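You operate a simulated robot arm through the tools that you are given. There is no shell and no other tool. Be economical: measure what you need, move in short steps, check, and stop when the job is done.

You run a simulated robot arm. Do the job below in one go: nothing can be reset, and whatever is moved stays where it is left.

JOB
Fetch the tin marked "Bands" from the shelf of the order bench and set it on the top of the order bench. Then put one of the weights from the top of the order bench on the top of the well cabinet. Then fetch the press block from the top of the sample bench and set it on the pad on the top of the test bench. Then shut the packing bench drawer. Then take the can from the top of the wash bench and leave it on the top of the order bench. Then shut the wash cupboard door. Then push the slim store drawer shut. Then fetch the steel tray from the top of the wall table and set it on the top of the pallet stack. The order counts. Set down upright: tin, press block, can.

Only the result counts: the job must be done as asked and must still hold three seconds after the hand-in. Knocking over, shifting, dropping, spilling or breaking anything else fails it.

ROBOT AND FRAMES
A 7-joint arm with a fingered hand on a trunk, on a base that drives. Base frame: it is fixed to the floor where the robot stands at the start and does not move with it; the origin is under the middle of the robot, x ahead of it, y to its left, z up; the surface under the hand at the start is at about z = 80. Lengths are in cm, angles in degrees, forces in N, time in s.
With the tool pointing down near the work surface it reaches from about 36 to 70 cm from the robot's upright axis, wherever it stands. Its first joint turns from -69.0 to 172.0 degrees. Places, roughly: can (11x7x20 cm) [-160, 490, 90]; packing bench drawer [-130, 310, 70]; pad (24x18x3 cm) [40, -200, 80]; press block [-175, 25, 75]; slim store drawer [110, 640, 50]; steel tray [550, 675, 75]; tin [50, 25, 50]; top of the order bench [60, 60, 80]; top of the pallet stack [760, 570, 110]; top of the well cabinet [50, 410, 60]; wash cupboard door [-130, 560, 40]; weight [25, 0, 75]. Payload 3.2 kg.
Tool frame: the origin (TCP) lies between the finger pads and is the grasp point; the fingertips stand 2.6 cm ahead of it; z points along the fingers, y is the line along which they close. Largest opening 8.8 cm; the body of the gripper starts 3 cm behind the TCP. The gripper is a hand of 5 fingers: y runs from the thumb to the fingers, the wrist lies at [-1.6, -10.8, -17.2] in the tool frame, and closing takes about 1.5 s.
Orientation is told as [roll, pitch, yaw] about the base's x, y, z axes, in that order, counted from this pose: with the fingers straight down and the wrist toward the robot, the tool's x, y and z point along [0, 1, 0], [1, 0, 0] and [0, 0, -1] of the base frame.

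CONTROLS
- The arm moves only by the tool drive_tool. Its argument "series" is a list of rows, each an object (a shift or turn left out is 0, a gripper value left out holds the last) with "dp": the shift along the tool's x, y, z in mm, a list of three; "delta_rot": the turn, a rotation vector about the tool's x, y, z in degrees, a list of three. In form: [{"dp": [x, y, z], "delta_rot": [wx, wy, wz]}, ...]. A call has 1 to 10 rows; each row is the pose to reach, as a shift and turn from the pose commanded when the call began, along the tool's axes at that moment. "hand" is the opening, from 0 (shut) to 1 (fully open), set as the call begins (left out, the last holds). Each row takes 0.2 s and may step no farther than 5 cm and 8.6 degrees from the row before; otherwise, or with a gripper value out of range, the whole call is refused. Where a pose cannot be reached the arm comes as near as it can. A force on the tool above 40 N (or 10 N above the force at the start of the call, whichever is more), or a blocked arm, ends the call early, and 0.2 s more pass. Each finger travels about 7.2 cm/s and halts on what it meets, pressing with about 32 N; the grip force reading is that of the motor and also rises with nothing between the fingers. The clock runs only during rows and for 0.2 s after the last one: add rows that repeat a pose to give the fingers time. It gives the time, the measured TCP pose, the force on the tool (base axes), the opening and the grip force at its end, in the units of the frame above (readings bear some noise), with the torque about the TCP (base axes, N m) and any sound that the robot's microphone picked up.
- Cameras (640 x 400 px; columns grow to the right, rows downward): "scene" is now at [11.45, 3.66, 126.83]; the picture's right is [0.46, -0.89, 0.00], its down [-0.64, -0.33, -0.69] and it looks along [0.61, 0.32, -0.72] (base axes); focal length 240 px, centre (320, 200). "wrist" rides on the gripper at [6.7, -9.7, -11.7] in the tool frame; the picture's right is [-0.71, 0.33, -0.62], its down [-0.65, -0.65, 0.39] and it looks along [-0.28, 0.68, 0.68] (tool axes); focal length 234 px, centre (320, 200). There is no depth. A picture from a camera that has moved, and an enlarged one, comes with that camera's place and axes in the base frame and with its lens. The place of the scene camera against the robot may be out by one fixed shift of up to 1.2 cm in any direction.
- grab_frame(camera): a new picture of that camera. No time passes.
- slide_trunk(by): slides the trunk up (or, below 0, down) by that many cm; the arm and the scene camera ride with it, the base frame stays. It gives what a move gives, with no picture.
- drive_base(legs): drives the robot by 1 to 6 legs, each [ahead, left, turn to the left] in cm, cm and degrees, along the robot's own axes; the way and the turn of a leg run together, so that a leg with both is an arc; at most 150 cm and 180 degrees a leg. The arm and the cameras ride along, it lands a little off, and it stops where it bumps. It gives what a move gives.
- finger_targets(index, middle, ring, little, thumb_bend, thumb_turn): sets how far each is bent, from 0 (flat) to 100 (curled in); at 30 the hand is open as for a grip, at 70 the pads meet at the TCP. One left out holds its place. A second passes; each finger stops where it meets its share of the squeeze, and holds until it gets a number again. A gripper value or a shape takes the hand back. It gives what a move gives, with no picture; readings hold the bend of each and the force on index, middle, ring, little, thumb and palm. thumb_turn goes from beside the hand (0) to across from the fingers (100), as for a grip.
- grasp_type(shape): the hand has 5 fingers and takes this shape, open, in about a second: jaw (thumb against the fingers, like two jaws); tri (thumb and two fingers); tip (a fingertip pinch); poke (one finger out to press); point (the index stretched); flat (the hand flat); cup (the hand cupped); fist (a fist). The gripper value then closes the fingers along that shape, each until it touches; the sizes above hold for jaw. It gives what a move gives, with no picture.
- pan_tilt(pan, tilt): turns the head with the scene camera to pan (to the left, within 86 degrees either way) and tilt (down, from -29 to 69), counted from straight ahead of the robot. It gives what a move gives.
- close_up(camera, box): a new picture of the part [left, top, right, bottom] of that camera's present view, enlarged. No time passes.
- sign_off(): hands the job in; it is judged then, once.

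Go step by step. Nothing tells you exact positions but the pictures and the camera data: compare them with the known pose of the tool, close in by small moves and look again before you grip or let go. The budget is 196 turns and 182 pictures, counting those below and the enlarged ones. Unless the task says otherwise, let go and move clear before handing in.

The tools are called as name(argument=value, ...) on one line, values as JSON. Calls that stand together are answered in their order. drive_tool: Moves the arm, as the interface text tells. Its arguments: {"type":"object","properties":{"series":{"type":"array"},"hand":{"type":"number"}},"required":["series"]} The other tools are called the same way: slide_trunk (by) slides the trunk up or down; grasp_type (shape) gives the hand a shape; finger_targets (index, middle, ring, little, thumb_bend, thumb_turn) moves the fingers one by one; drive_base (legs) drives the base; pan_tilt (pan, tilt) turns the head that bears the scene camera; grab_frame (camera) takes a picture; close_up (camera, box) takes an enlarged picture of a part of a camera's view; sign_off () hands the job in.

At the start:

```text
time: 0.0
eef_pos: [36.45, 14.64, 102.47]
ee_rot: [-0.3, 0.5, 0.0]
wrist_force: [-0.1, 0.0, 0.1]
torque: [-0.03, -0.05, 0.02]
width: 8.76
gripper_force: 0.0
shape: jaw
bend: [30.0, 30.0, 30.0, 30.0, 30.0, 97.0]
finger forces: [0.1, 0.0, 0.0, 0.1, 0.1, 0.0]
trunk travel left (down, up): [-60.0, 24.0]
robot x, y, heading: [-0.05, -0.03, -0.2]
head pan, tilt: [35.3, 46.2]
```

scene: 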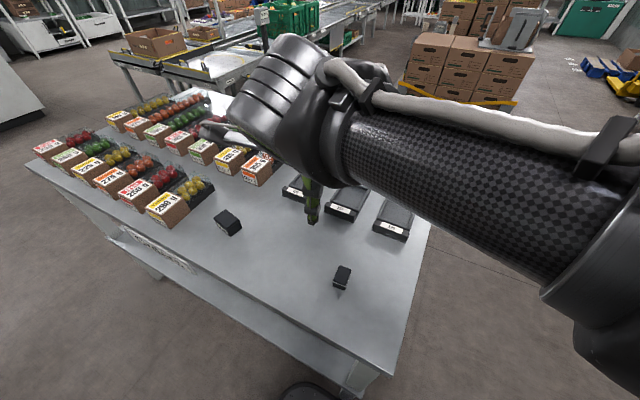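
wrist: 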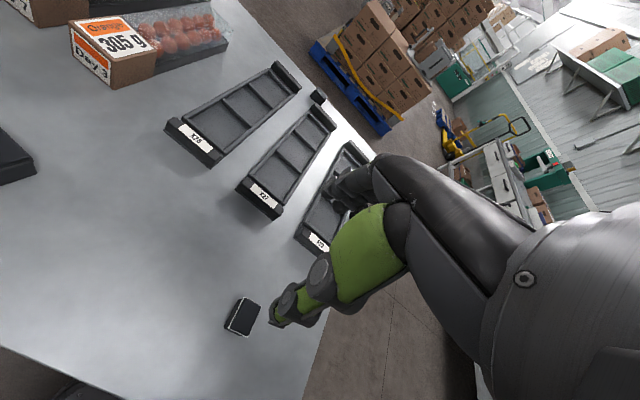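

I see the order bench in front of me with two small black weights, food boxes and trays; the shelf lies under the top. I'll look around first.

pan_tilt(pan=20, tilt=65)

grab_frame(camera="scene")

pan_tilt(pan=80, tilt=25)

grab_frame(camera="scene")

pan_tilt(pan=-60, tilt=25)

grab_frame(camera="scene")

```text
time: 0.8
eef_pos: [36.46, 14.57, 102.47]
ee_rot: [-0.2, 0.7, -0.1]
wrist_force: [0.5, 0.0, -0.5]
torque: [0.01, 0.02, -0.02]
width: 8.81
gripper_force: 0.0
shape: jaw
bend: [30.0, 30.0, 30.0, 30.0, 30.0, 97.0]
finger forces: [0.0, 0.0, 0.0, 0.0, 0.0, 0.0]
trunk travel left (down, up): [-60.0, 24.0]
robot x, y, heading: [0.1, 0.2, -0.1]
head pan, tilt: [20.0, 65.0]
```

```text
179 pictures are left
camera scene: at [11.4, 3.34, 126.55], right [0.43, -0.91, 0.0], down [-0.68, -0.32, -0.66], along [0.6, 0.28, -0.75], focal length 240 px, centre (320, 200)
```

scene: 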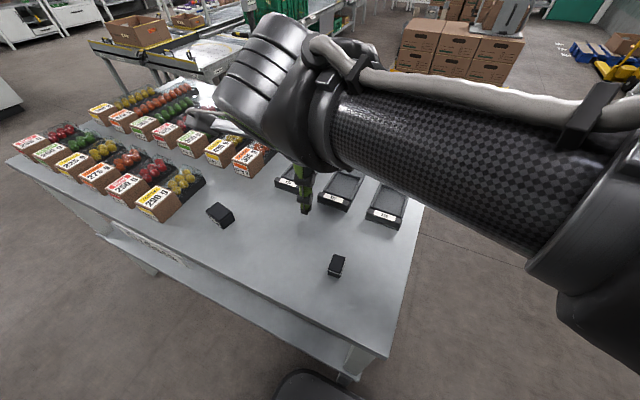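

```text
time: 2.1
eef_pos: [36.4, 14.7, 102.54]
ee_rot: [-0.2, 0.6, 0.0]
wrist_force: [-0.6, -0.4, -0.2]
torque: [0.0, 0.02, -0.01]
width: 8.77
gripper_force: 0.0
shape: jaw
bend: [30.0, 30.0, 30.0, 30.0, 30.0, 97.0]
finger forces: [0.1, 0.1, 0.0, 0.0, 0.1, 0.0]
trunk travel left (down, up): [-60.0, 24.0]
robot x, y, heading: [-0.13, 0.17, -0.1]
head pan, tilt: [80.0, 25.0]
```

```text
178 pictures are left
camera scene: at [5.9, 9.07, 130.08], right [0.98, -0.17, 0.0], down [-0.07, -0.42, -0.91], along [0.16, 0.89, -0.42], focal length 240 px, centre (320, 200)
```

scene: 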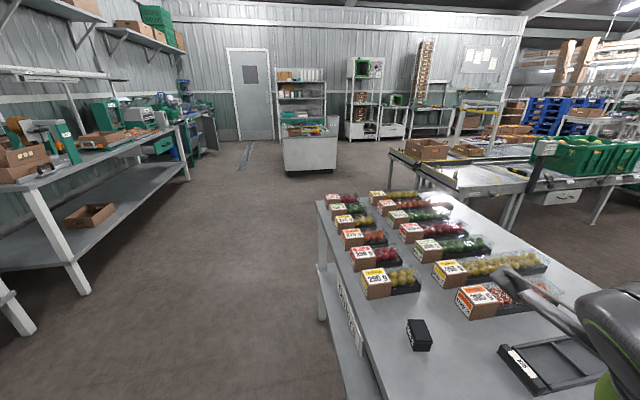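

```text
time: 4.3
eef_pos: [36.53, 14.57, 102.58]
ee_rot: [-0.3, 0.6, 0.0]
wrist_force: [0.0, 0.5, -0.5]
torque: [0.0, -0.01, 0.02]
width: 8.78
gripper_force: 0.1
shape: jaw
bend: [30.0, 30.0, 30.0, 30.0, 30.0, 97.0]
finger forces: [0.0, 0.1, 0.0, 0.1, 0.0, 0.0]
trunk travel left (down, up): [-60.0, 24.0]
robot x, y, heading: [0.07, 0.31, 0.2]
head pan, tilt: [-60.0, 25.0]
```

```text
177 pictures are left
camera scene: at [8.92, -7.99, 130.08], right [-0.87, -0.5, 0.0], down [-0.21, 0.37, -0.91], along [0.45, -0.78, -0.42], focal length 240 px, centre (320, 200)
```

scene: 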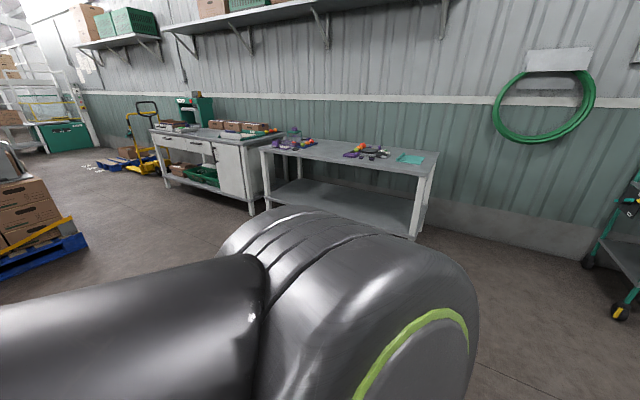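

The bench front edge is around x≈22, z≈80. I'll back off and lower the trunk to see the shelf.

drive_base(legs=[[-60, 20, 0]])

slide_trunk(by=-50)

pan_tilt(pan=10, tilt=15)

grab_frame(camera="scene")

grab_frame(camera="wrist")

```text
time: 7.9
eef_pos: [-23.12, 34.76, 102.59]
ee_rot: [-0.3, 0.6, 0.0]
wrist_force: [-0.3, -0.7, 0.2]
torque: [0.01, 0.0, 0.0]
width: 8.81
gripper_force: 0.1
shape: jaw
bend: [30.0, 30.0, 30.0, 30.0, 30.0, 97.0]
finger forces: [0.0, 0.0, 0.0, 0.0, 0.0, 0.0]
trunk travel left (down, up): [-60.0, 24.0]
robot x, y, heading: [-59.82, 19.64, -0.1]
head pan, tilt: [-60.0, 25.0]
```

```text
refused: -50 is not a number from -40 to 40
```

```text
time: 9.3
eef_pos: [-23.1, 34.82, 102.51]
ee_rot: [-0.3, 0.5, 0.0]
wrist_force: [0.2, 0.5, -0.1]
torque: [-0.02, -0.01, -0.02]
width: 8.8
gripper_force: 0.1
shape: jaw
bend: [30.0, 30.0, 30.0, 30.0, 30.0, 97.0]
finger forces: [0.1, 0.1, 0.0, 0.1, 0.0, 0.0]
trunk travel left (down, up): [-60.0, 24.0]
robot x, y, heading: [-59.96, 20.0, 0.1]
head pan, tilt: [10.0, 15.0]
```

```text
176 pictures are left
camera scene: at [-46.07, 21.71, 131.71], right [0.17, -0.98, 0.0], down [-0.26, -0.04, -0.97], along [0.95, 0.17, -0.26], focal length 240 px, centre (320, 200)
```

scene: 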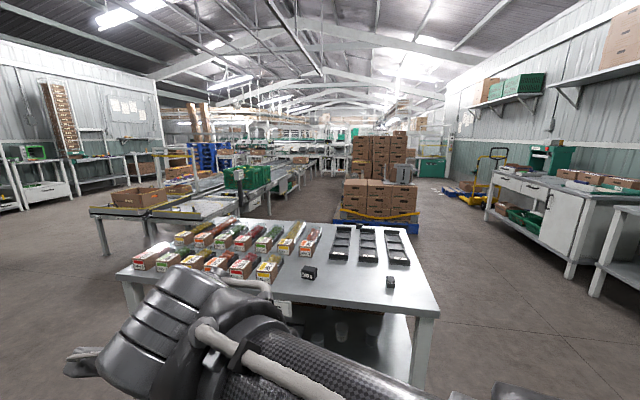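

```text
175 pictures are left
camera wrist: at [-32.61, 41.4, 114.36], right [0.34, -0.7, 0.62], down [-0.66, -0.65, -0.38], along [0.67, -0.28, -0.68], focal length 234 px, centre (320, 200)
```

wrist: 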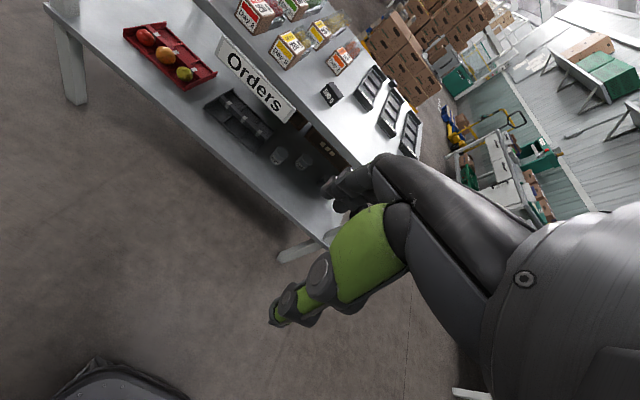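

The shelf holds trays, glass jars and something deeper. Lowering the trunk to see into it.

slide_trunk(by=-40)

pan_tilt(pan=15, tilt=25)

grab_frame(camera="scene")

grab_frame(camera="wrist")

```text
time: 13.1
eef_pos: [-23.25, 34.72, 62.45]
ee_rot: [-0.3, 0.5, 0.1]
wrist_force: [-0.1, 0.8, -0.4]
torque: [0.02, 0.01, 0.01]
width: 8.78
gripper_force: 0.0
shape: jaw
bend: [30.0, 30.0, 30.0, 30.0, 30.0, 97.0]
finger forces: [0.1, 0.1, 0.0, 0.0, 0.0, 0.1]
trunk travel left (down, up): [-20.0, 64.0]
robot x, y, heading: [-59.42, 20.28, 0.1]
head pan, tilt: [10.0, 15.0]
```

```text
time: 13.8
eef_pos: [-23.09, 34.8, 62.41]
ee_rot: [-0.3, 0.5, -0.1]
wrist_force: [0.1, -0.6, -0.8]
torque: [-0.02, 0.0, 0.03]
width: 8.8
gripper_force: 0.1
shape: jaw
bend: [30.0, 30.0, 30.0, 30.0, 30.0, 97.0]
finger forces: [0.1, 0.1, 0.0, 0.1, 0.1, 0.0]
trunk travel left (down, up): [-20.0, 64.0]
robot x, y, heading: [-59.6, 20.48, 0.2]
head pan, tilt: [15.0, 25.0]
```

```text
174 pictures are left
camera scene: at [-46.37, 22.48, 90.09], right [0.26, -0.97, 0.0], down [-0.41, -0.11, -0.91], along [0.88, 0.24, -0.42], focal length 240 px, centre (320, 200)
```

scene: 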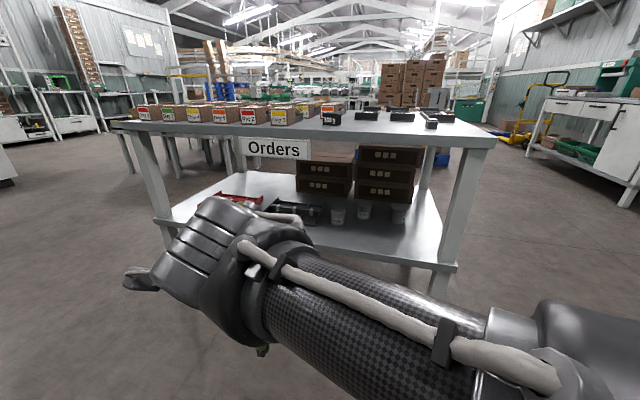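

```text
173 pictures are left
camera wrist: at [-32.61, 41.4, 74.36], right [0.34, -0.7, 0.62], down [-0.66, -0.65, -0.38], along [0.67, -0.28, -0.68], focal length 234 px, centre (320, 200)
```

wrist: 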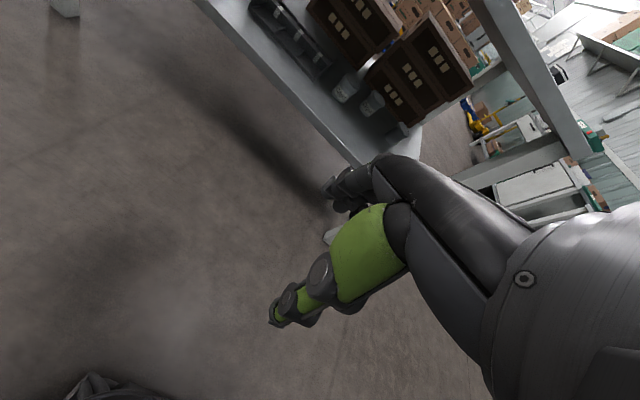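

close_up(camera="scene", box=[260, 130, 460, 255])

close_up(camera="wrist", box=[240, 0, 480, 150])

```text
3.20 times, centred on (360, 192) of scene
camera zoom: at [-46.37, 22.48, 90.09], right [0.26, -0.97, 0.0], down [-0.41, -0.11, -0.91], along [0.88, 0.24, -0.42], focal length 768 px, centre (192, 224)
```

zoom: 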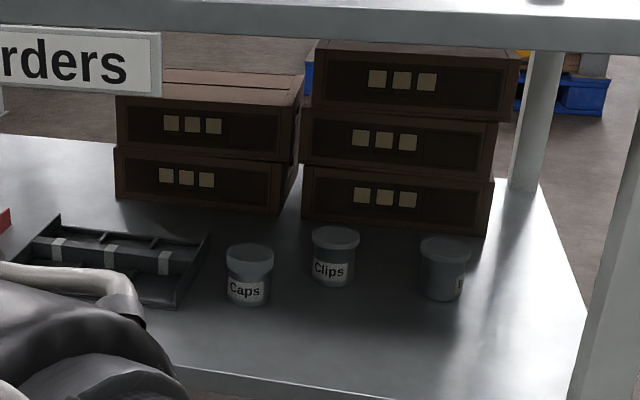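

```text
2.67 times, centred on (360, 75) of wrist
camera zoom: at [-32.61, 41.4, 74.36], right [0.34, -0.7, 0.62], down [-0.66, -0.65, -0.38], along [0.67, -0.28, -0.68], focal length 624 px, centre (213, 533)
```

zoom: 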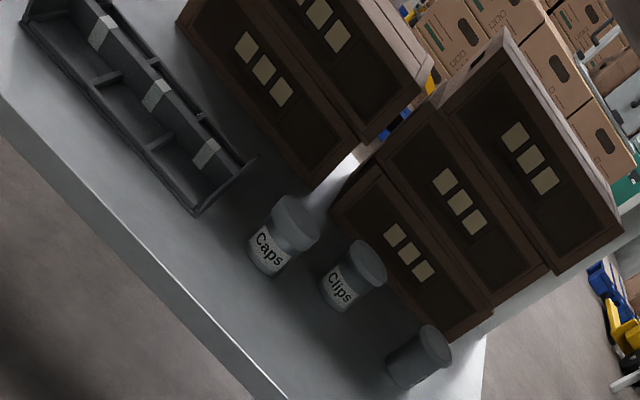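

The third tin (label turned to the right) stands near [42, 14, 42..49]; its neighbours read "Caps" and "Clips". I'll stretch the arm in free space to see how the forearm lies before going under the bench.

drive_tool(series=[{"dp": [-20, 40, 0]}, {"dp": [-40, 80, 0]}, {"dp": [-60, 120, 0]}, {"dp": [-80, 160, 0]}, {"dp": [-100, 200, 0]}, {"dp": [-120, 240, 0]}, {"dp": [-140, 270, 0]}])

pan_tilt(pan=0, tilt=45)

grab_frame(camera="scene")

grab_frame(camera="wrist")

```text
time: 15.4
eef_pos: [3.94, 20.68, 62.26]
ee_rot: [-0.3, 0.5, 0.1]
wrist_force: [-0.8, 0.1, -0.1]
torque: [-0.03, -0.01, -0.01]
width: 8.77
gripper_force: 0.2
shape: jaw
bend: [30.0, 30.0, 30.0, 30.0, 30.0, 97.0]
finger forces: [0.1, 0.0, 0.0, 0.0, 0.0, 0.1]
trunk travel left (down, up): [-20.0, 64.0]
robot x, y, heading: [-59.33, 20.18, 0.2]
head pan, tilt: [15.0, 25.0]
```

```text
time: 16.3
eef_pos: [3.81, 20.59, 62.33]
ee_rot: [-0.4, 0.6, 0.0]
wrist_force: [0.8, -0.1, -0.2]
torque: [-0.01, 0.01, -0.01]
width: 8.79
gripper_force: 0.0
shape: jaw
bend: [30.0, 30.0, 30.0, 30.0, 30.0, 97.0]
finger forces: [0.1, 0.0, 0.0, 0.0, 0.1, 0.1]
trunk travel left (down, up): [-20.0, 64.0]
robot x, y, heading: [-59.6, 20.21, 0.1]
head pan, tilt: [0.0, 45.0]
```

```text
170 pictures are left
camera scene: at [-47.13, 20.1, 87.03], right [0.0, -1.0, 0.0], down [-0.71, 0.0, -0.71], along [0.71, 0.0, -0.71], focal length 240 px, centre (320, 200)
```

scene: 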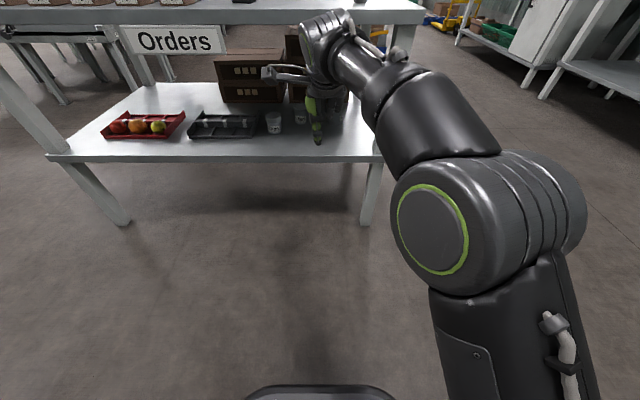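

```text
169 pictures are left
camera wrist: at [-5.67, 27.32, 74.19], right [0.34, -0.7, 0.62], down [-0.66, -0.65, -0.38], along [0.67, -0.28, -0.68], focal length 234 px, centre (320, 200)
```

wrist: 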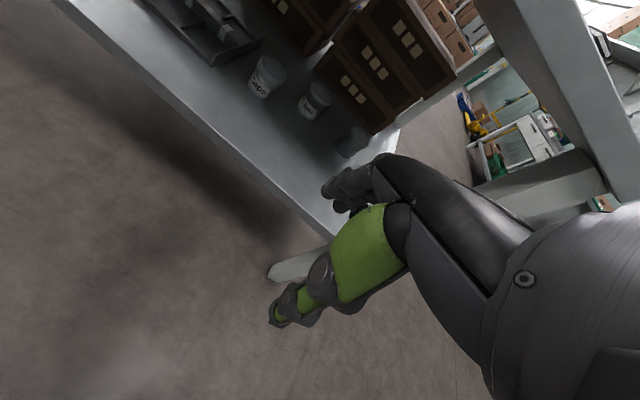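

Stretched out, the forearm points forward, so entering under the top works. I'll yaw the hand -90° so it closes along base y and can straddle the tin when sliding in low.

drive_tool(series=[{"delta_rot": [0, 0, 8.5]}, {"delta_rot": [0, 0, 17]}, {"delta_rot": [0, 0, 25.5]}, {"delta_rot": [0, 0, 34]}, {"delta_rot": [0, 0, 42.5]}, {"delta_rot": [0, 0, 51]}, {"delta_rot": [0, 0, 59.5]}, {"delta_rot": [0, 0, 68]}, {"delta_rot": [0, 0, 76.5]}, {"delta_rot": [0, 0, 85]}])

grab_frame(camera="scene")

grab_frame(camera="wrist")

```text
time: 18.5
eef_pos: [-3.52, 16.15, 58.23]
ee_rot: [-2.1, -0.2, -83.5]
wrist_force: [-0.2, -0.5, 0.8]
torque: [-0.01, 0.0, 0.06]
width: 8.8
gripper_force: 0.0
shape: jaw
bend: [30.0, 30.0, 30.0, 30.0, 30.0, 97.0]
finger forces: [0.0, 0.1, 0.1, 0.1, 0.0, 0.1]
out of reach, approached as far as the arm can: row 4, 5, 6, 7, 8, 9, 10
trunk travel left (down, up): [-20.0, 64.0]
robot x, y, heading: [-59.43, 19.97, 0.1]
head pan, tilt: [0.0, 45.0]
```

```text
168 pictures are left
camera scene: at [-47.17, 20.03, 87.03], right [0.0, -1.0, 0.0], down [-0.71, 0.0, -0.71], along [0.71, 0.0, -0.71], focal length 240 px, centre (320, 200)
```

scene: 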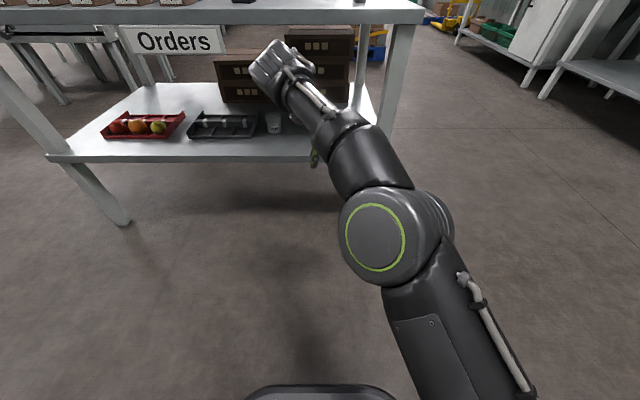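

```text
167 pictures are left
camera wrist: at [2.56, 26.62, 69.74], right [-0.64, -0.4, 0.65], down [-0.73, 0.57, -0.37], along [-0.22, -0.71, -0.67], focal length 234 px, centre (320, 200)
```

wrist: 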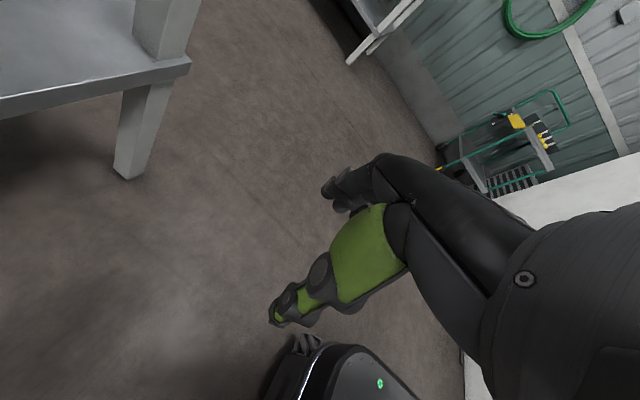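

The -83° pose works at shorter reach. I'll pull back a bit, complete the yaw, then lower the trunk.

drive_tool(series=[{"dp": [-40, 12, 0], "delta_rot": [0, 0, 2]}, {"dp": [-80, 24, 0], "delta_rot": [0, 0, 4]}, {"dp": [-120, 36, 0], "delta_rot": [0, 0, 5]}, {"dp": [-120, 36, 0], "delta_rot": [0, 0, 5]}])

slide_trunk(by=-14.5)

pan_tilt(pan=0, tilt=15)

grab_frame(camera="scene")

```text
time: 19.5
eef_pos: [-15.15, 11.52, 58.22]
ee_rot: [-0.5, -0.2, -90.1]
wrist_force: [0.5, 0.3, -0.4]
torque: [0.02, 0.03, -0.01]
width: 8.8
gripper_force: 0.2
shape: jaw
bend: [30.0, 30.0, 30.0, 30.0, 30.0, 97.0]
finger forces: [0.1, 0.0, 0.0, 0.0, 0.0, 0.1]
trunk travel left (down, up): [-20.0, 64.0]
robot x, y, heading: [-59.37, 19.98, 0.1]
head pan, tilt: [0.0, 45.0]
```

```text
time: 21.2
eef_pos: [-15.18, 11.52, 43.74]
ee_rot: [-0.6, -0.3, -90.0]
wrist_force: [0.1, -0.6, 0.3]
torque: [0.03, -0.01, 0.03]
width: 8.77
gripper_force: 0.1
shape: jaw
bend: [30.0, 30.0, 30.0, 30.0, 30.0, 97.0]
finger forces: [0.0, 0.1, 0.1, 0.0, 0.0, 0.1]
trunk travel left (down, up): [-5.5, 78.5]
robot x, y, heading: [-59.67, 20.37, 0.0]
head pan, tilt: [0.0, 45.0]
```

```text
time: 22.1
eef_pos: [-15.17, 11.53, 43.81]
ee_rot: [-0.5, -0.3, -90.0]
wrist_force: [-0.6, 0.4, -0.6]
torque: [0.0, 0.02, 0.0]
width: 8.79
gripper_force: 0.1
shape: jaw
bend: [30.0, 30.0, 30.0, 30.0, 30.0, 97.0]
finger forces: [0.1, 0.0, 0.0, 0.0, 0.0, 0.0]
trunk travel left (down, up): [-5.5, 78.5]
robot x, y, heading: [-59.68, 19.74, 0.0]
head pan, tilt: [0.0, 15.0]
```

```text
166 pictures are left
camera scene: at [-45.93, 20.1, 77.2], right [0.0, -1.0, 0.0], down [-0.26, 0.0, -0.97], along [0.97, 0.0, -0.26], focal length 240 px, centre (320, 200)
```

scene: 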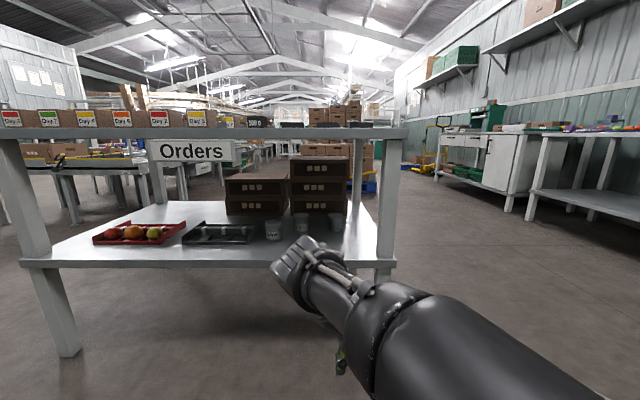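

close_up(camera="scene", box=[240, 170, 420, 283])

```text
3.54 times, centred on (330, 226) of scene
camera zoom: at [-45.93, 20.1, 77.2], right [0.0, -1.0, 0.0], down [-0.26, 0.0, -0.97], along [0.97, 0.0, -0.26], focal length 850 px, centre (285, 106)
```

zoom: 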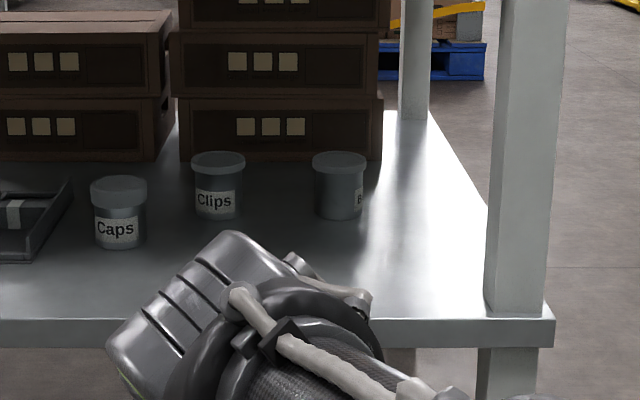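

The right tin's label begins with "B"; it sits near [45, 14, 40]. I'll raise 2 cm and drive in, stopping short of the tin.

slide_trunk(by=2)

drive_base(legs=[[42, 2.3, 0]])

pan_tilt(pan=0, tilt=30)

grab_frame(camera="scene")

grab_frame(camera="wrist")

```text
time: 22.8
eef_pos: [-15.13, 11.56, 45.8]
ee_rot: [-0.5, -0.3, -90.0]
wrist_force: [0.0, -0.9, -0.1]
torque: [0.02, -0.01, -0.02]
width: 8.79
gripper_force: 0.1
shape: jaw
bend: [30.0, 30.0, 30.0, 30.0, 30.0, 97.0]
finger forces: [0.0, 0.0, 0.0, 0.1, 0.1, 0.0]
trunk travel left (down, up): [-7.5, 76.5]
robot x, y, heading: [-59.78, 20.23, 0.1]
head pan, tilt: [0.0, 15.0]
```

```text
time: 25.4
eef_pos: [26.69, 14.03, 45.77]
ee_rot: [-0.6, -0.3, -90.0]
wrist_force: [0.7, -0.1, 0.6]
torque: [0.0, 0.0, -0.03]
width: 8.81
gripper_force: 0.1
shape: jaw
bend: [30.0, 30.0, 30.0, 30.0, 30.0, 97.0]
finger forces: [0.0, 0.0, 0.1, 0.1, 0.2, 0.1]
trunk travel left (down, up): [-7.5, 76.5]
robot x, y, heading: [-17.99, 22.72, -0.0]
head pan, tilt: [0.0, 15.0]
```

```text
time: 26.1
eef_pos: [26.72, 14.01, 45.76]
ee_rot: [-0.5, -0.3, -89.9]
wrist_force: [-0.2, -0.3, -1.0]
torque: [0.0, -0.02, 0.03]
width: 8.8
gripper_force: 0.1
shape: jaw
bend: [30.0, 30.0, 30.0, 30.0, 30.0, 97.0]
finger forces: [0.0, 0.0, 0.0, 0.1, 0.0, 0.0]
trunk travel left (down, up): [-7.5, 76.5]
robot x, y, heading: [-17.63, 22.33, 0.4]
head pan, tilt: [0.0, 30.0]
```

```text
164 pictures are left
camera scene: at [-4.36, 22.53, 76.79], right [0.0, -1.0, 0.0], down [-0.5, 0.0, -0.87], along [0.87, 0.0, -0.5], focal length 240 px, centre (320, 200)
```

scene: 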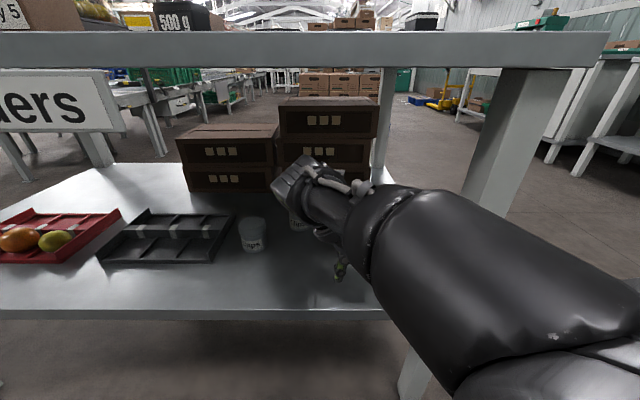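

```text
163 pictures are left
camera wrist: at [33.57, 23.79, 57.46], right [-0.7, -0.33, 0.63], down [-0.65, 0.65, -0.39], along [-0.28, -0.68, -0.67], focal length 234 px, centre (320, 200)
```

wrist: 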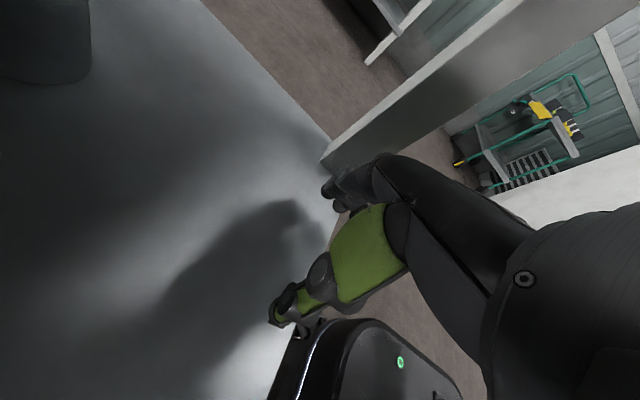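

The wrist view shows the tin at the upper left, base about [46, 13.5]. I'll move the arm 8 cm further ahead and look.

drive_tool(series=[{"dp": [40, 0, 0]}, {"dp": [80, 0, 0]}])

grab_frame(camera="wrist")

```text
time: 26.7
eef_pos: [34.61, 13.6, 46.72]
ee_rot: [0.4, 1.2, -90.5]
wrist_force: [1.2, 0.0, 0.0]
torque: [0.01, 0.03, 0.01]
width: 8.8
gripper_force: 0.0
shape: jaw
bend: [30.0, 30.0, 30.0, 30.0, 30.0, 97.0]
finger forces: [0.0, 0.0, 0.1, 0.0, 0.0, 0.0]
trunk travel left (down, up): [-7.5, 76.5]
robot x, y, heading: [-17.74, 22.45, 0.5]
head pan, tilt: [0.0, 30.0]
```

```text
162 pictures are left
camera wrist: at [41.52, 22.9, 58.71], right [-0.71, -0.34, 0.61], down [-0.64, 0.67, -0.38], along [-0.28, -0.66, -0.7], focal length 234 px, centre (320, 200)
```

wrist: 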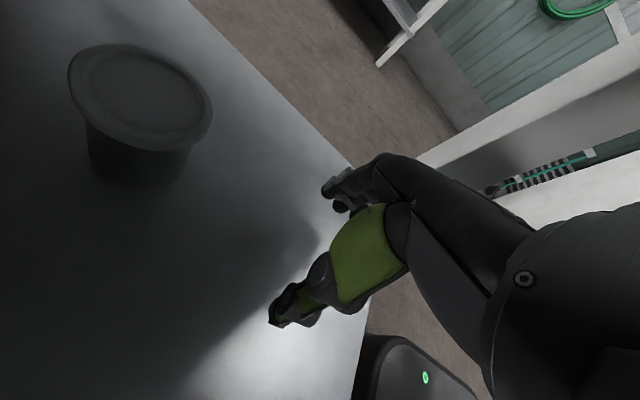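

Tin centre is about [47.7, 14.6], lid top z ≈ 48. I'll drive the base closer by 6.5 cm and look again.

drive_base(legs=[[6, 0.8, 0]])

grab_frame(camera="wrist")

grab_frame(camera="scene")

```text
time: 27.7
eef_pos: [40.73, 14.17, 46.3]
ee_rot: [0.0, 1.0, -90.8]
wrist_force: [0.1, 0.0, -0.2]
torque: [0.01, -0.03, 0.01]
width: 8.79
gripper_force: 0.1
shape: jaw
bend: [30.0, 30.0, 30.0, 30.0, 30.0, 97.0]
finger forces: [0.1, 0.0, 0.1, 0.0, 0.0, 0.0]
trunk travel left (down, up): [-7.5, 76.5]
robot x, y, heading: [-11.57, 23.05, 0.4]
head pan, tilt: [0.0, 30.0]
```

```text
161 pictures are left
camera wrist: at [47.7, 23.49, 58.24], right [-0.71, -0.33, 0.62], down [-0.64, 0.67, -0.38], along [-0.29, -0.66, -0.69], focal length 234 px, centre (320, 200)
```

wrist: 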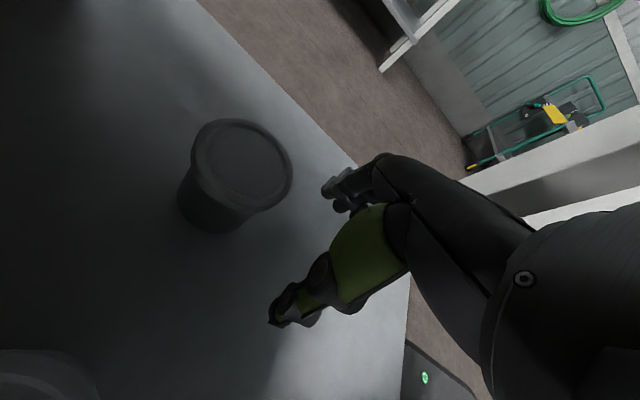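

```text
160 pictures are left
camera scene: at [1.66, 23.35, 76.79], right [0.0, -1.0, 0.0], down [-0.5, 0.0, -0.87], along [0.87, 0.0, -0.5], focal length 240 px, centre (320, 200)
```

scene: 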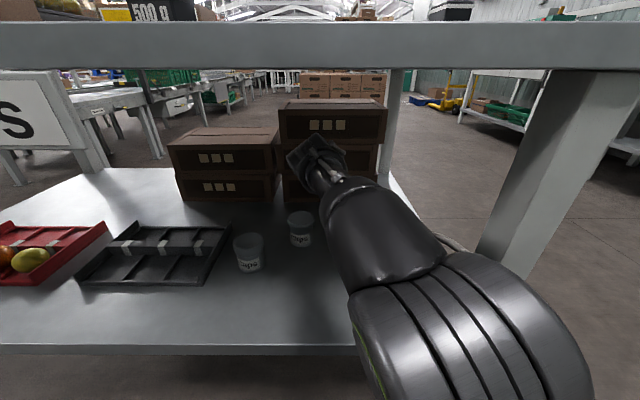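

Triangulated lid centre ≈ [48.3, 14.1, 46.3]. Lowering 1.8 cm and driving ahead to straddle it.

slide_trunk(by=-1.8)

drive_base(legs=[[4, 0, 0]])

grab_frame(camera="wrist")

```text
time: 28.4
eef_pos: [40.7, 14.05, 44.44]
ee_rot: [0.0, 1.3, -91.0]
wrist_force: [-0.1, -0.2, 0.2]
torque: [0.0, -0.01, -0.02]
width: 8.79
gripper_force: 0.1
shape: jaw
bend: [30.0, 30.0, 30.0, 30.0, 30.0, 97.0]
finger forces: [0.0, 0.1, 0.0, 0.1, 0.0, 0.0]
trunk travel left (down, up): [-5.7, 78.3]
robot x, y, heading: [-11.16, 23.36, 0.2]
head pan, tilt: [0.0, 30.0]
```

```text
time: 29.2
eef_pos: [44.83, 14.17, 44.53]
ee_rot: [0.0, 1.3, -91.0]
wrist_force: [0.3, -0.2, 0.6]
torque: [0.03, -0.01, -0.01]
width: 8.79
gripper_force: 0.1
shape: jaw
bend: [30.0, 30.0, 30.0, 30.0, 30.0, 97.0]
finger forces: [0.0, 0.1, 0.0, 0.1, 0.0, 0.1]
trunk travel left (down, up): [-5.7, 78.3]
robot x, y, heading: [-7.99, 23.33, 0.2]
head pan, tilt: [0.0, 30.0]
```

```text
159 pictures are left
camera wrist: at [51.74, 23.33, 56.51], right [-0.71, -0.33, 0.62], down [-0.64, 0.67, -0.37], along [-0.29, -0.66, -0.69], focal length 234 px, centre (320, 200)
```

wrist: 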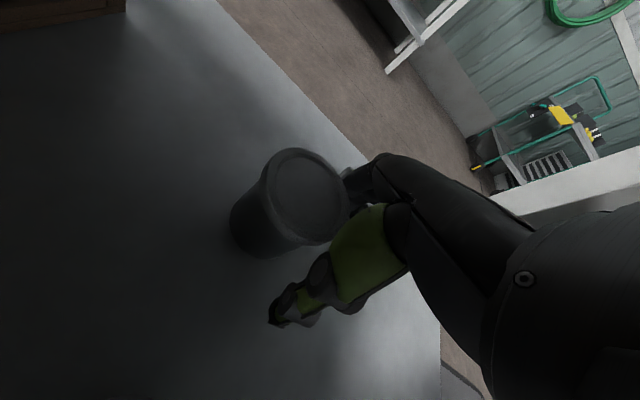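

The tin is entering between thumb and fingers, aligned. Advancing the last 3.5 cm.

drive_base(legs=[[3.4, 0, 0]])

grab_frame(camera="wrist")

```text
time: 30.1
eef_pos: [48.09, 14.06, 44.51]
ee_rot: [0.0, 1.4, -91.1]
wrist_force: [0.6, -0.2, 0.3]
torque: [-0.01, -0.02, 0.01]
width: 8.78
gripper_force: 0.0
shape: jaw
bend: [30.0, 30.0, 30.0, 30.0, 30.0, 97.0]
finger forces: [0.0, 0.0, 0.0, 0.0, 0.0, 0.1]
trunk travel left (down, up): [-5.7, 78.3]
robot x, y, heading: [-4.43, 23.37, 0.2]
head pan, tilt: [0.0, 30.0]
```

```text
158 pictures are left
camera wrist: at [55.19, 23.29, 56.54], right [-0.71, -0.34, 0.62], down [-0.64, 0.67, -0.37], along [-0.29, -0.66, -0.69], focal length 234 px, centre (320, 200)
```

wrist: 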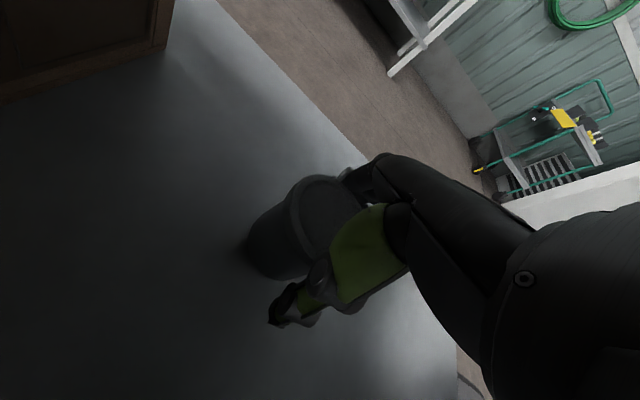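

Tin is between the fingers; closing.

drive_tool(hand=0, series=[{"dp": [0, 0, 0]}, {"dp": [0, 0, 0]}, {"dp": [0, 0, 0]}, {"dp": [0, 0, 0]}, {"dp": [0, 0, 0]}, {"dp": [0, 0, 0]}, {"dp": [0, 0, 0]}, {"dp": [0, 0, 0]}])

slide_trunk(by=1.5)

grab_frame(camera="wrist")

```text
time: 31.9
eef_pos: [48.21, 14.04, 44.56]
ee_rot: [0.0, 1.4, -91.0]
wrist_force: [-0.3, -0.4, 0.5]
torque: [0.02, 0.0, 0.01]
width: 4.61
gripper_force: 31.9
shape: jaw
bend: [42.0, 58.0, 73.0, 56.0, 3.0, 99.0]
finger forces: [30.2, 8.5, 0.1, 0.0, 38.4, 0.0]
trunk travel left (down, up): [-5.7, 78.3]
robot x, y, heading: [-4.23, 23.16, 0.2]
head pan, tilt: [0.0, 30.0]
```

```text
time: 32.5
eef_pos: [48.09, 14.04, 46.04]
ee_rot: [-0.2, 1.4, -91.0]
wrist_force: [-0.6, 0.3, -1.9]
torque: [-0.02, 0.02, -0.01]
width: 4.62
gripper_force: 31.9
shape: jaw
bend: [42.0, 58.0, 73.0, 56.0, 3.0, 99.0]
finger forces: [30.3, 8.2, 0.0, 0.1, 38.3, 0.0]
trunk travel left (down, up): [-7.2, 76.8]
robot x, y, heading: [-4.08, 23.44, 0.2]
head pan, tilt: [0.0, 30.0]
```

```text
157 pictures are left
camera wrist: at [55.21, 23.27, 58.02], right [-0.71, -0.34, 0.62], down [-0.64, 0.67, -0.37], along [-0.29, -0.66, -0.69], focal length 234 px, centre (320, 200)
```

wrist: 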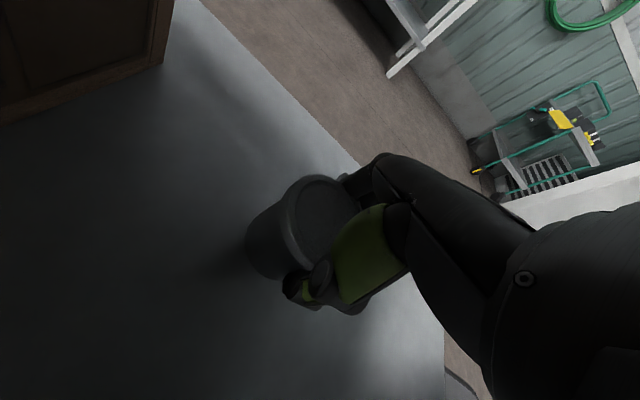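

The tin is held and lifted. Backing straight out, then I'll check the label.

slide_trunk(by=1.5)

drive_base(legs=[[-50, 0, 0]])

grab_frame(camera="wrist")

grab_frame(camera="scene")

```text
time: 33.1
eef_pos: [48.26, 14.03, 47.48]
ee_rot: [-0.1, 1.4, -91.0]
wrist_force: [0.2, -0.8, -1.1]
torque: [0.01, 0.02, -0.04]
width: 4.62
gripper_force: 31.9
shape: jaw
bend: [42.0, 58.0, 73.0, 56.0, 3.0, 99.0]
finger forces: [30.3, 8.3, 0.0, 0.0, 38.3, 0.0]
trunk travel left (down, up): [-8.7, 75.3]
robot x, y, heading: [-3.93, 23.36, 0.1]
head pan, tilt: [0.0, 30.0]
```

```text
time: 36.1
eef_pos: [-1.71, 13.87, 47.54]
ee_rot: [0.0, 1.5, -91.0]
wrist_force: [-0.2, 0.5, -1.2]
torque: [0.0, 0.05, 0.0]
width: 4.63
gripper_force: 32.1
shape: jaw
bend: [42.0, 58.0, 73.0, 56.0, 3.0, 99.0]
finger forces: [30.4, 8.4, 0.0, 0.0, 38.4, 0.1]
trunk travel left (down, up): [-8.7, 75.3]
robot x, y, heading: [-53.79, 23.05, 0.4]
head pan, tilt: [0.0, 30.0]
```

```text
156 pictures are left
camera wrist: at [5.35, 23.1, 59.53], right [-0.71, -0.34, 0.62], down [-0.64, 0.67, -0.37], along [-0.29, -0.66, -0.69], focal length 234 px, centre (320, 200)
```

wrist: 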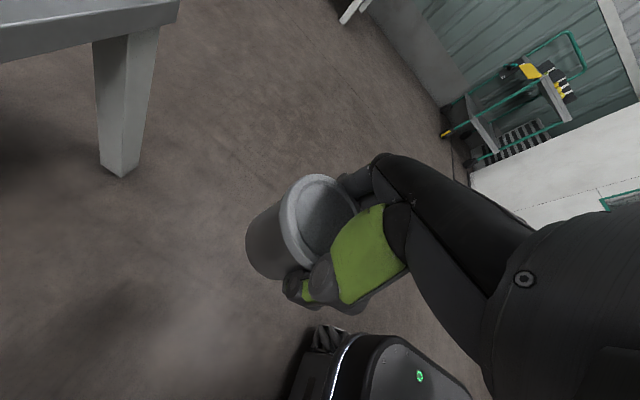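

```text
155 pictures are left
camera scene: at [-40.73, 23.21, 77.98], right [0.0, -1.0, 0.0], down [-0.5, 0.0, -0.87], along [0.87, 0.0, -0.5], focal length 240 px, centre (320, 200)
```

scene: 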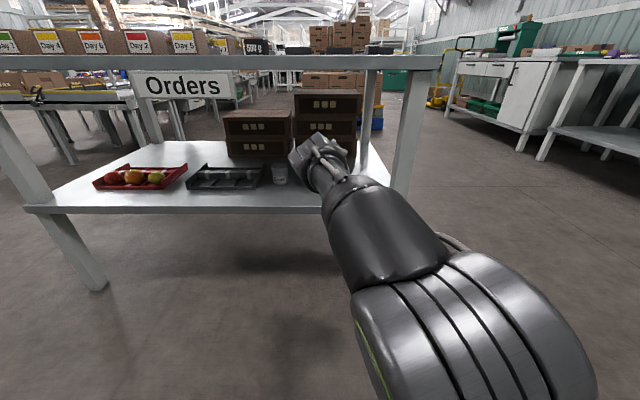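

Tin secured. Raising to clear the bench top, then placing it between the two weights around [33, 26].

slide_trunk(by=40)

slide_trunk(by=8)

pan_tilt(pan=0, tilt=40)

grab_frame(camera="scene")

```text
time: 39.9
eef_pos: [-1.66, 13.85, 87.41]
ee_rot: [0.0, 1.5, -91.1]
wrist_force: [0.6, 1.0, -1.6]
torque: [0.0, 0.05, 0.0]
width: 4.61
gripper_force: 32.4
shape: jaw
bend: [42.0, 59.0, 73.0, 56.0, 3.0, 99.0]
finger forces: [30.4, 8.5, 0.1, 0.0, 38.2, 0.0]
trunk travel left (down, up): [-48.7, 35.3]
robot x, y, heading: [-53.99, 23.03, -0.0]
head pan, tilt: [0.0, 30.0]
```

```text
time: 41.1
eef_pos: [-1.64, 13.8, 95.49]
ee_rot: [-0.1, 1.5, -91.0]
wrist_force: [0.6, -0.1, -1.8]
torque: [-0.03, 0.04, 0.01]
width: 4.63
gripper_force: 31.9
shape: jaw
bend: [42.0, 59.0, 73.0, 56.0, 3.0, 99.0]
finger forces: [30.4, 8.4, 0.0, 0.0, 38.1, 0.0]
trunk travel left (down, up): [-56.7, 27.3]
robot x, y, heading: [-54.29, 23.34, 0.4]
head pan, tilt: [0.0, 30.0]
```

```text
time: 41.8
eef_pos: [-1.66, 13.79, 95.55]
ee_rot: [0.0, 1.5, -91.0]
wrist_force: [0.3, -0.2, -2.4]
torque: [-0.03, 0.02, 0.01]
width: 4.64
gripper_force: 31.9
shape: jaw
bend: [42.0, 59.0, 73.0, 56.0, 3.0, 99.0]
finger forces: [30.4, 8.3, 0.0, 0.1, 38.1, 0.0]
trunk travel left (down, up): [-56.7, 27.3]
robot x, y, heading: [-54.1, 23.55, 0.3]
head pan, tilt: [0.0, 40.0]
```

```text
154 pictures are left
camera scene: at [-41.26, 23.2, 124.45], right [0.0, -1.0, 0.0], down [-0.64, 0.0, -0.77], along [0.77, 0.0, -0.64], focal length 240 px, centre (320, 200)
```

scene: 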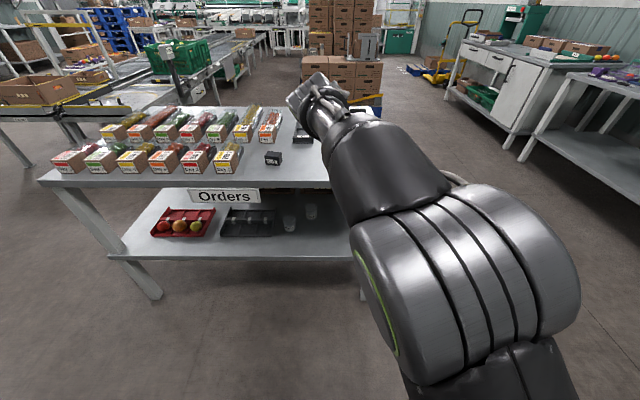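

drive_base(legs=[[34.5, 12, 0]])

pan_tilt(pan=15, tilt=50)

grab_frame(camera="scene")

grab_frame(camera="wrist")

```text
time: 44.1
eef_pos: [32.91, 25.78, 95.43]
ee_rot: [-0.1, 1.4, -91.1]
wrist_force: [-0.3, 0.6, -1.6]
torque: [0.02, 0.05, -0.01]
width: 4.62
gripper_force: 32.1
shape: jaw
bend: [42.0, 59.0, 73.0, 56.0, 3.0, 99.0]
finger forces: [30.3, 8.3, 0.0, 0.0, 38.3, 0.1]
trunk travel left (down, up): [-56.7, 27.3]
robot x, y, heading: [-19.47, 35.29, -0.1]
head pan, tilt: [0.0, 40.0]
```

```text
time: 44.9
eef_pos: [32.79, 25.81, 95.54]
ee_rot: [-0.1, 1.4, -91.1]
wrist_force: [-0.6, 0.5, -1.0]
torque: [-0.01, 0.02, 0.0]
width: 4.64
gripper_force: 31.9
shape: jaw
bend: [42.0, 59.0, 73.0, 56.0, 3.0, 99.0]
finger forces: [30.4, 8.4, 0.0, 0.1, 38.2, 0.0]
trunk travel left (down, up): [-56.7, 27.3]
robot x, y, heading: [-19.74, 35.17, -0.3]
head pan, tilt: [15.0, 50.0]
```

```text
153 pictures are left
camera scene: at [-7.8, 37.16, 123.03], right [0.26, -0.97, 0.0], down [-0.74, -0.2, -0.64], along [0.62, 0.17, -0.77], focal length 240 px, centre (320, 200)
```

scene: 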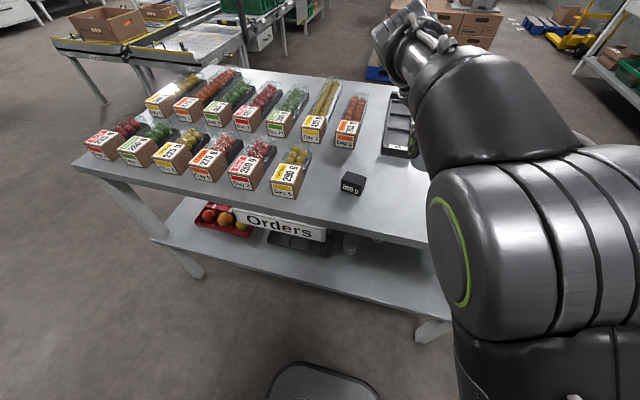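

```text
152 pictures are left
camera wrist: at [39.91, 34.97, 107.55], right [-0.71, -0.33, 0.62], down [-0.64, 0.68, -0.37], along [-0.29, -0.66, -0.7], focal length 234 px, centre (320, 200)
```

wrist: 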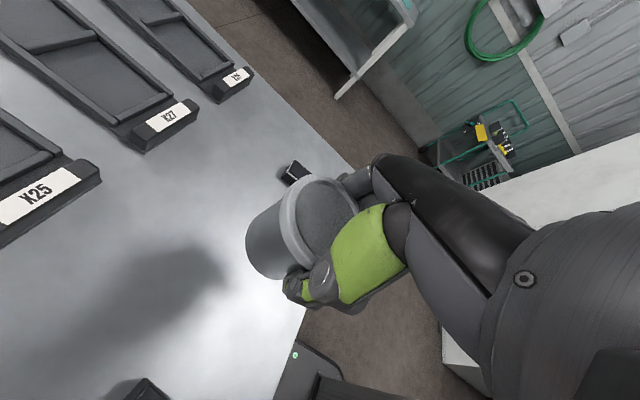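

The spot below is clear. Lowering.

slide_trunk(by=-9.5)

grab_frame(camera="wrist")

drive_tool(series=[{"dp": [0, 0, 3]}, {"dp": [0, 0, 6]}, {"dp": [0, 0, 9]}, {"dp": [0, 0, 12]}])

```text
time: 46.2
eef_pos: [32.89, 25.76, 85.87]
ee_rot: [0.0, 1.7, -91.1]
wrist_force: [-0.1, -0.4, -1.7]
torque: [0.0, -0.02, 0.0]
width: 4.62
gripper_force: 32.0
shape: jaw
bend: [42.0, 59.0, 73.0, 56.0, 3.0, 99.0]
finger forces: [30.4, 8.5, 0.1, 0.0, 38.2, 0.1]
trunk travel left (down, up): [-47.2, 36.8]
robot x, y, heading: [-19.48, 35.17, 0.4]
head pan, tilt: [15.0, 50.0]
```

```text
151 pictures are left
camera wrist: at [39.88, 35.0, 98.06], right [-0.71, -0.33, 0.62], down [-0.64, 0.68, -0.37], along [-0.29, -0.66, -0.7], focal length 234 px, centre (320, 200)
```

wrist: 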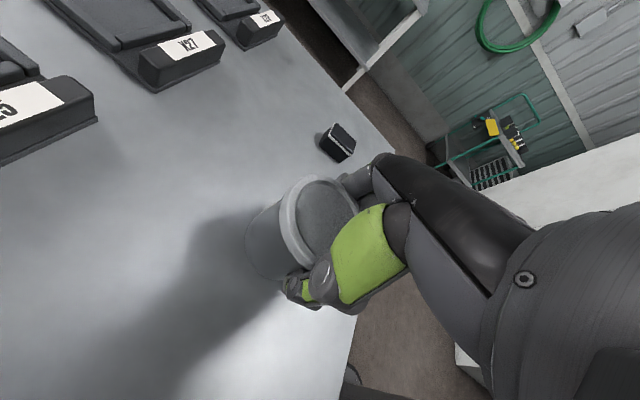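

```text
time: 47.2
eef_pos: [33.09, 25.01, 85.8]
ee_rot: [1.0, 3.7, -92.1]
wrist_force: [0.4, 0.2, -2.5]
torque: [0.0, 0.04, 0.02]
width: 4.62
gripper_force: 31.8
shape: jaw
bend: [42.0, 59.0, 73.0, 56.0, 3.0, 99.0]
finger forces: [30.4, 8.3, 0.0, 0.0, 38.0, 0.1]
trunk travel left (down, up): [-47.2, 36.8]
robot x, y, heading: [-19.35, 35.13, 0.2]
head pan, tilt: [15.0, 50.0]
```

The arm is at the edge of its reach and tilts. I'll draw it in 5 cm, restore level, then lower.

drive_tool(series=[{"dp": [-25, 0, 0], "delta_rot": [-2, -0.5, -1]}, {"dp": [-50, 0, 0], "delta_rot": [-3.7, -1, -2]}, {"dp": [-50, 0, 0], "delta_rot": [-3.7, -1, -2]}])

```text
time: 48.0
eef_pos: [28.07, 25.25, 84.89]
ee_rot: [-1.1, -0.8, -89.9]
wrist_force: [0.0, -0.5, -0.8]
torque: [-0.01, 0.01, -0.01]
width: 4.61
gripper_force: 32.1
shape: jaw
bend: [42.0, 59.0, 73.0, 56.0, 2.0, 99.0]
finger forces: [31.3, 8.6, 0.0, 0.1, 38.4, 0.0]
trunk travel left (down, up): [-47.2, 36.8]
robot x, y, heading: [-19.68, 35.14, 0.3]
head pan, tilt: [15.0, 50.0]
```

drive_base(legs=[[4, 0, 0]])

drive_tool(series=[{"dp": [0, 0, 0], "delta_rot": [2, 1, 0]}, {"dp": [0, 0, 3], "delta_rot": [2, 1, 0]}, {"dp": [0, 0, 6], "delta_rot": [2, 1, 0]}])

grab_frame(camera="wrist")

```text
time: 48.9
eef_pos: [32.12, 25.63, 84.99]
ee_rot: [-1.0, -0.7, -89.5]
wrist_force: [0.1, 1.0, -1.6]
torque: [-0.01, 0.06, 0.0]
width: 4.61
gripper_force: 32.1
shape: jaw
bend: [42.0, 59.0, 73.0, 56.0, 2.0, 99.0]
finger forces: [31.3, 8.5, 0.1, 0.0, 38.4, 0.0]
trunk travel left (down, up): [-47.2, 36.8]
robot x, y, heading: [-15.43, 35.41, 0.1]
head pan, tilt: [15.0, 50.0]
```

```text
time: 49.7
eef_pos: [31.94, 25.4, 84.62]
ee_rot: [0.3, 2.7, -89.7]
wrist_force: [-0.7, -0.4, -1.6]
torque: [0.01, 0.05, 0.03]
width: 4.59
gripper_force: 32.4
shape: jaw
bend: [42.0, 59.0, 73.0, 56.0, 2.0, 99.0]
finger forces: [31.2, 8.6, 0.1, 0.1, 38.3, 0.1]
trunk travel left (down, up): [-47.2, 36.8]
robot x, y, heading: [-15.74, 35.41, 0.1]
head pan, tilt: [15.0, 50.0]
```

```text
150 pictures are left
camera wrist: at [38.69, 34.44, 96.97], right [-0.71, -0.36, 0.6], down [-0.65, 0.67, -0.36], along [-0.27, -0.65, -0.71], focal length 234 px, centre (320, 200)
```

wrist: 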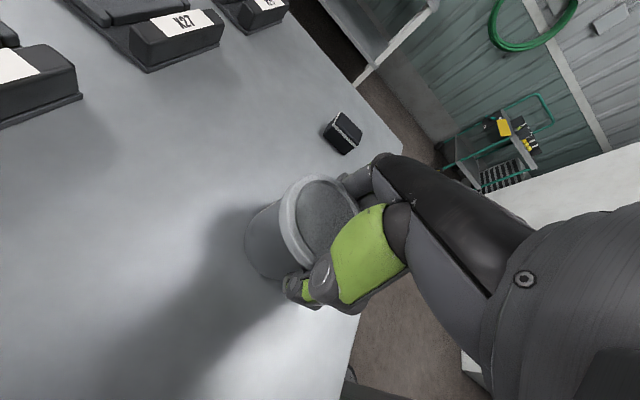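

Nearly touching. Lowering by the trunk in small steps.

slide_trunk(by=-0.5)

slide_trunk(by=-0.4)

```text
time: 50.2
eef_pos: [31.9, 25.22, 84.37]
ee_rot: [0.6, 2.6, -90.0]
wrist_force: [1.7, 2.2, 15.3]
torque: [0.23, 0.1, -0.04]
width: 4.57
gripper_force: 32.2
shape: jaw
bend: [42.0, 59.0, 73.0, 56.0, 1.0, 99.0]
finger forces: [31.1, 9.5, 0.1, 0.0, 39.9, 0.0]
trunk travel left (down, up): [-46.7, 37.3]
robot x, y, heading: [-15.78, 35.22, 0.1]
head pan, tilt: [15.0, 50.0]
```

```text
time: 50.7
eef_pos: [31.8, 25.25, 84.25]
ee_rot: [0.9, 2.5, -90.0]
wrist_force: [6.3, 1.9, 36.7]
torque: [0.62, 0.09, -0.04]
width: 4.62
gripper_force: 32.3
shape: jaw
bend: [43.0, 60.0, 73.0, 56.0, 0.0, 99.0]
finger forces: [32.8, 9.3, 0.0, 0.1, 40.2, 0.1]
trunk travel left (down, up): [-46.3, 37.7]
robot x, y, heading: [-15.72, 34.86, 0.1]
head pan, tilt: [15.0, 50.0]
```

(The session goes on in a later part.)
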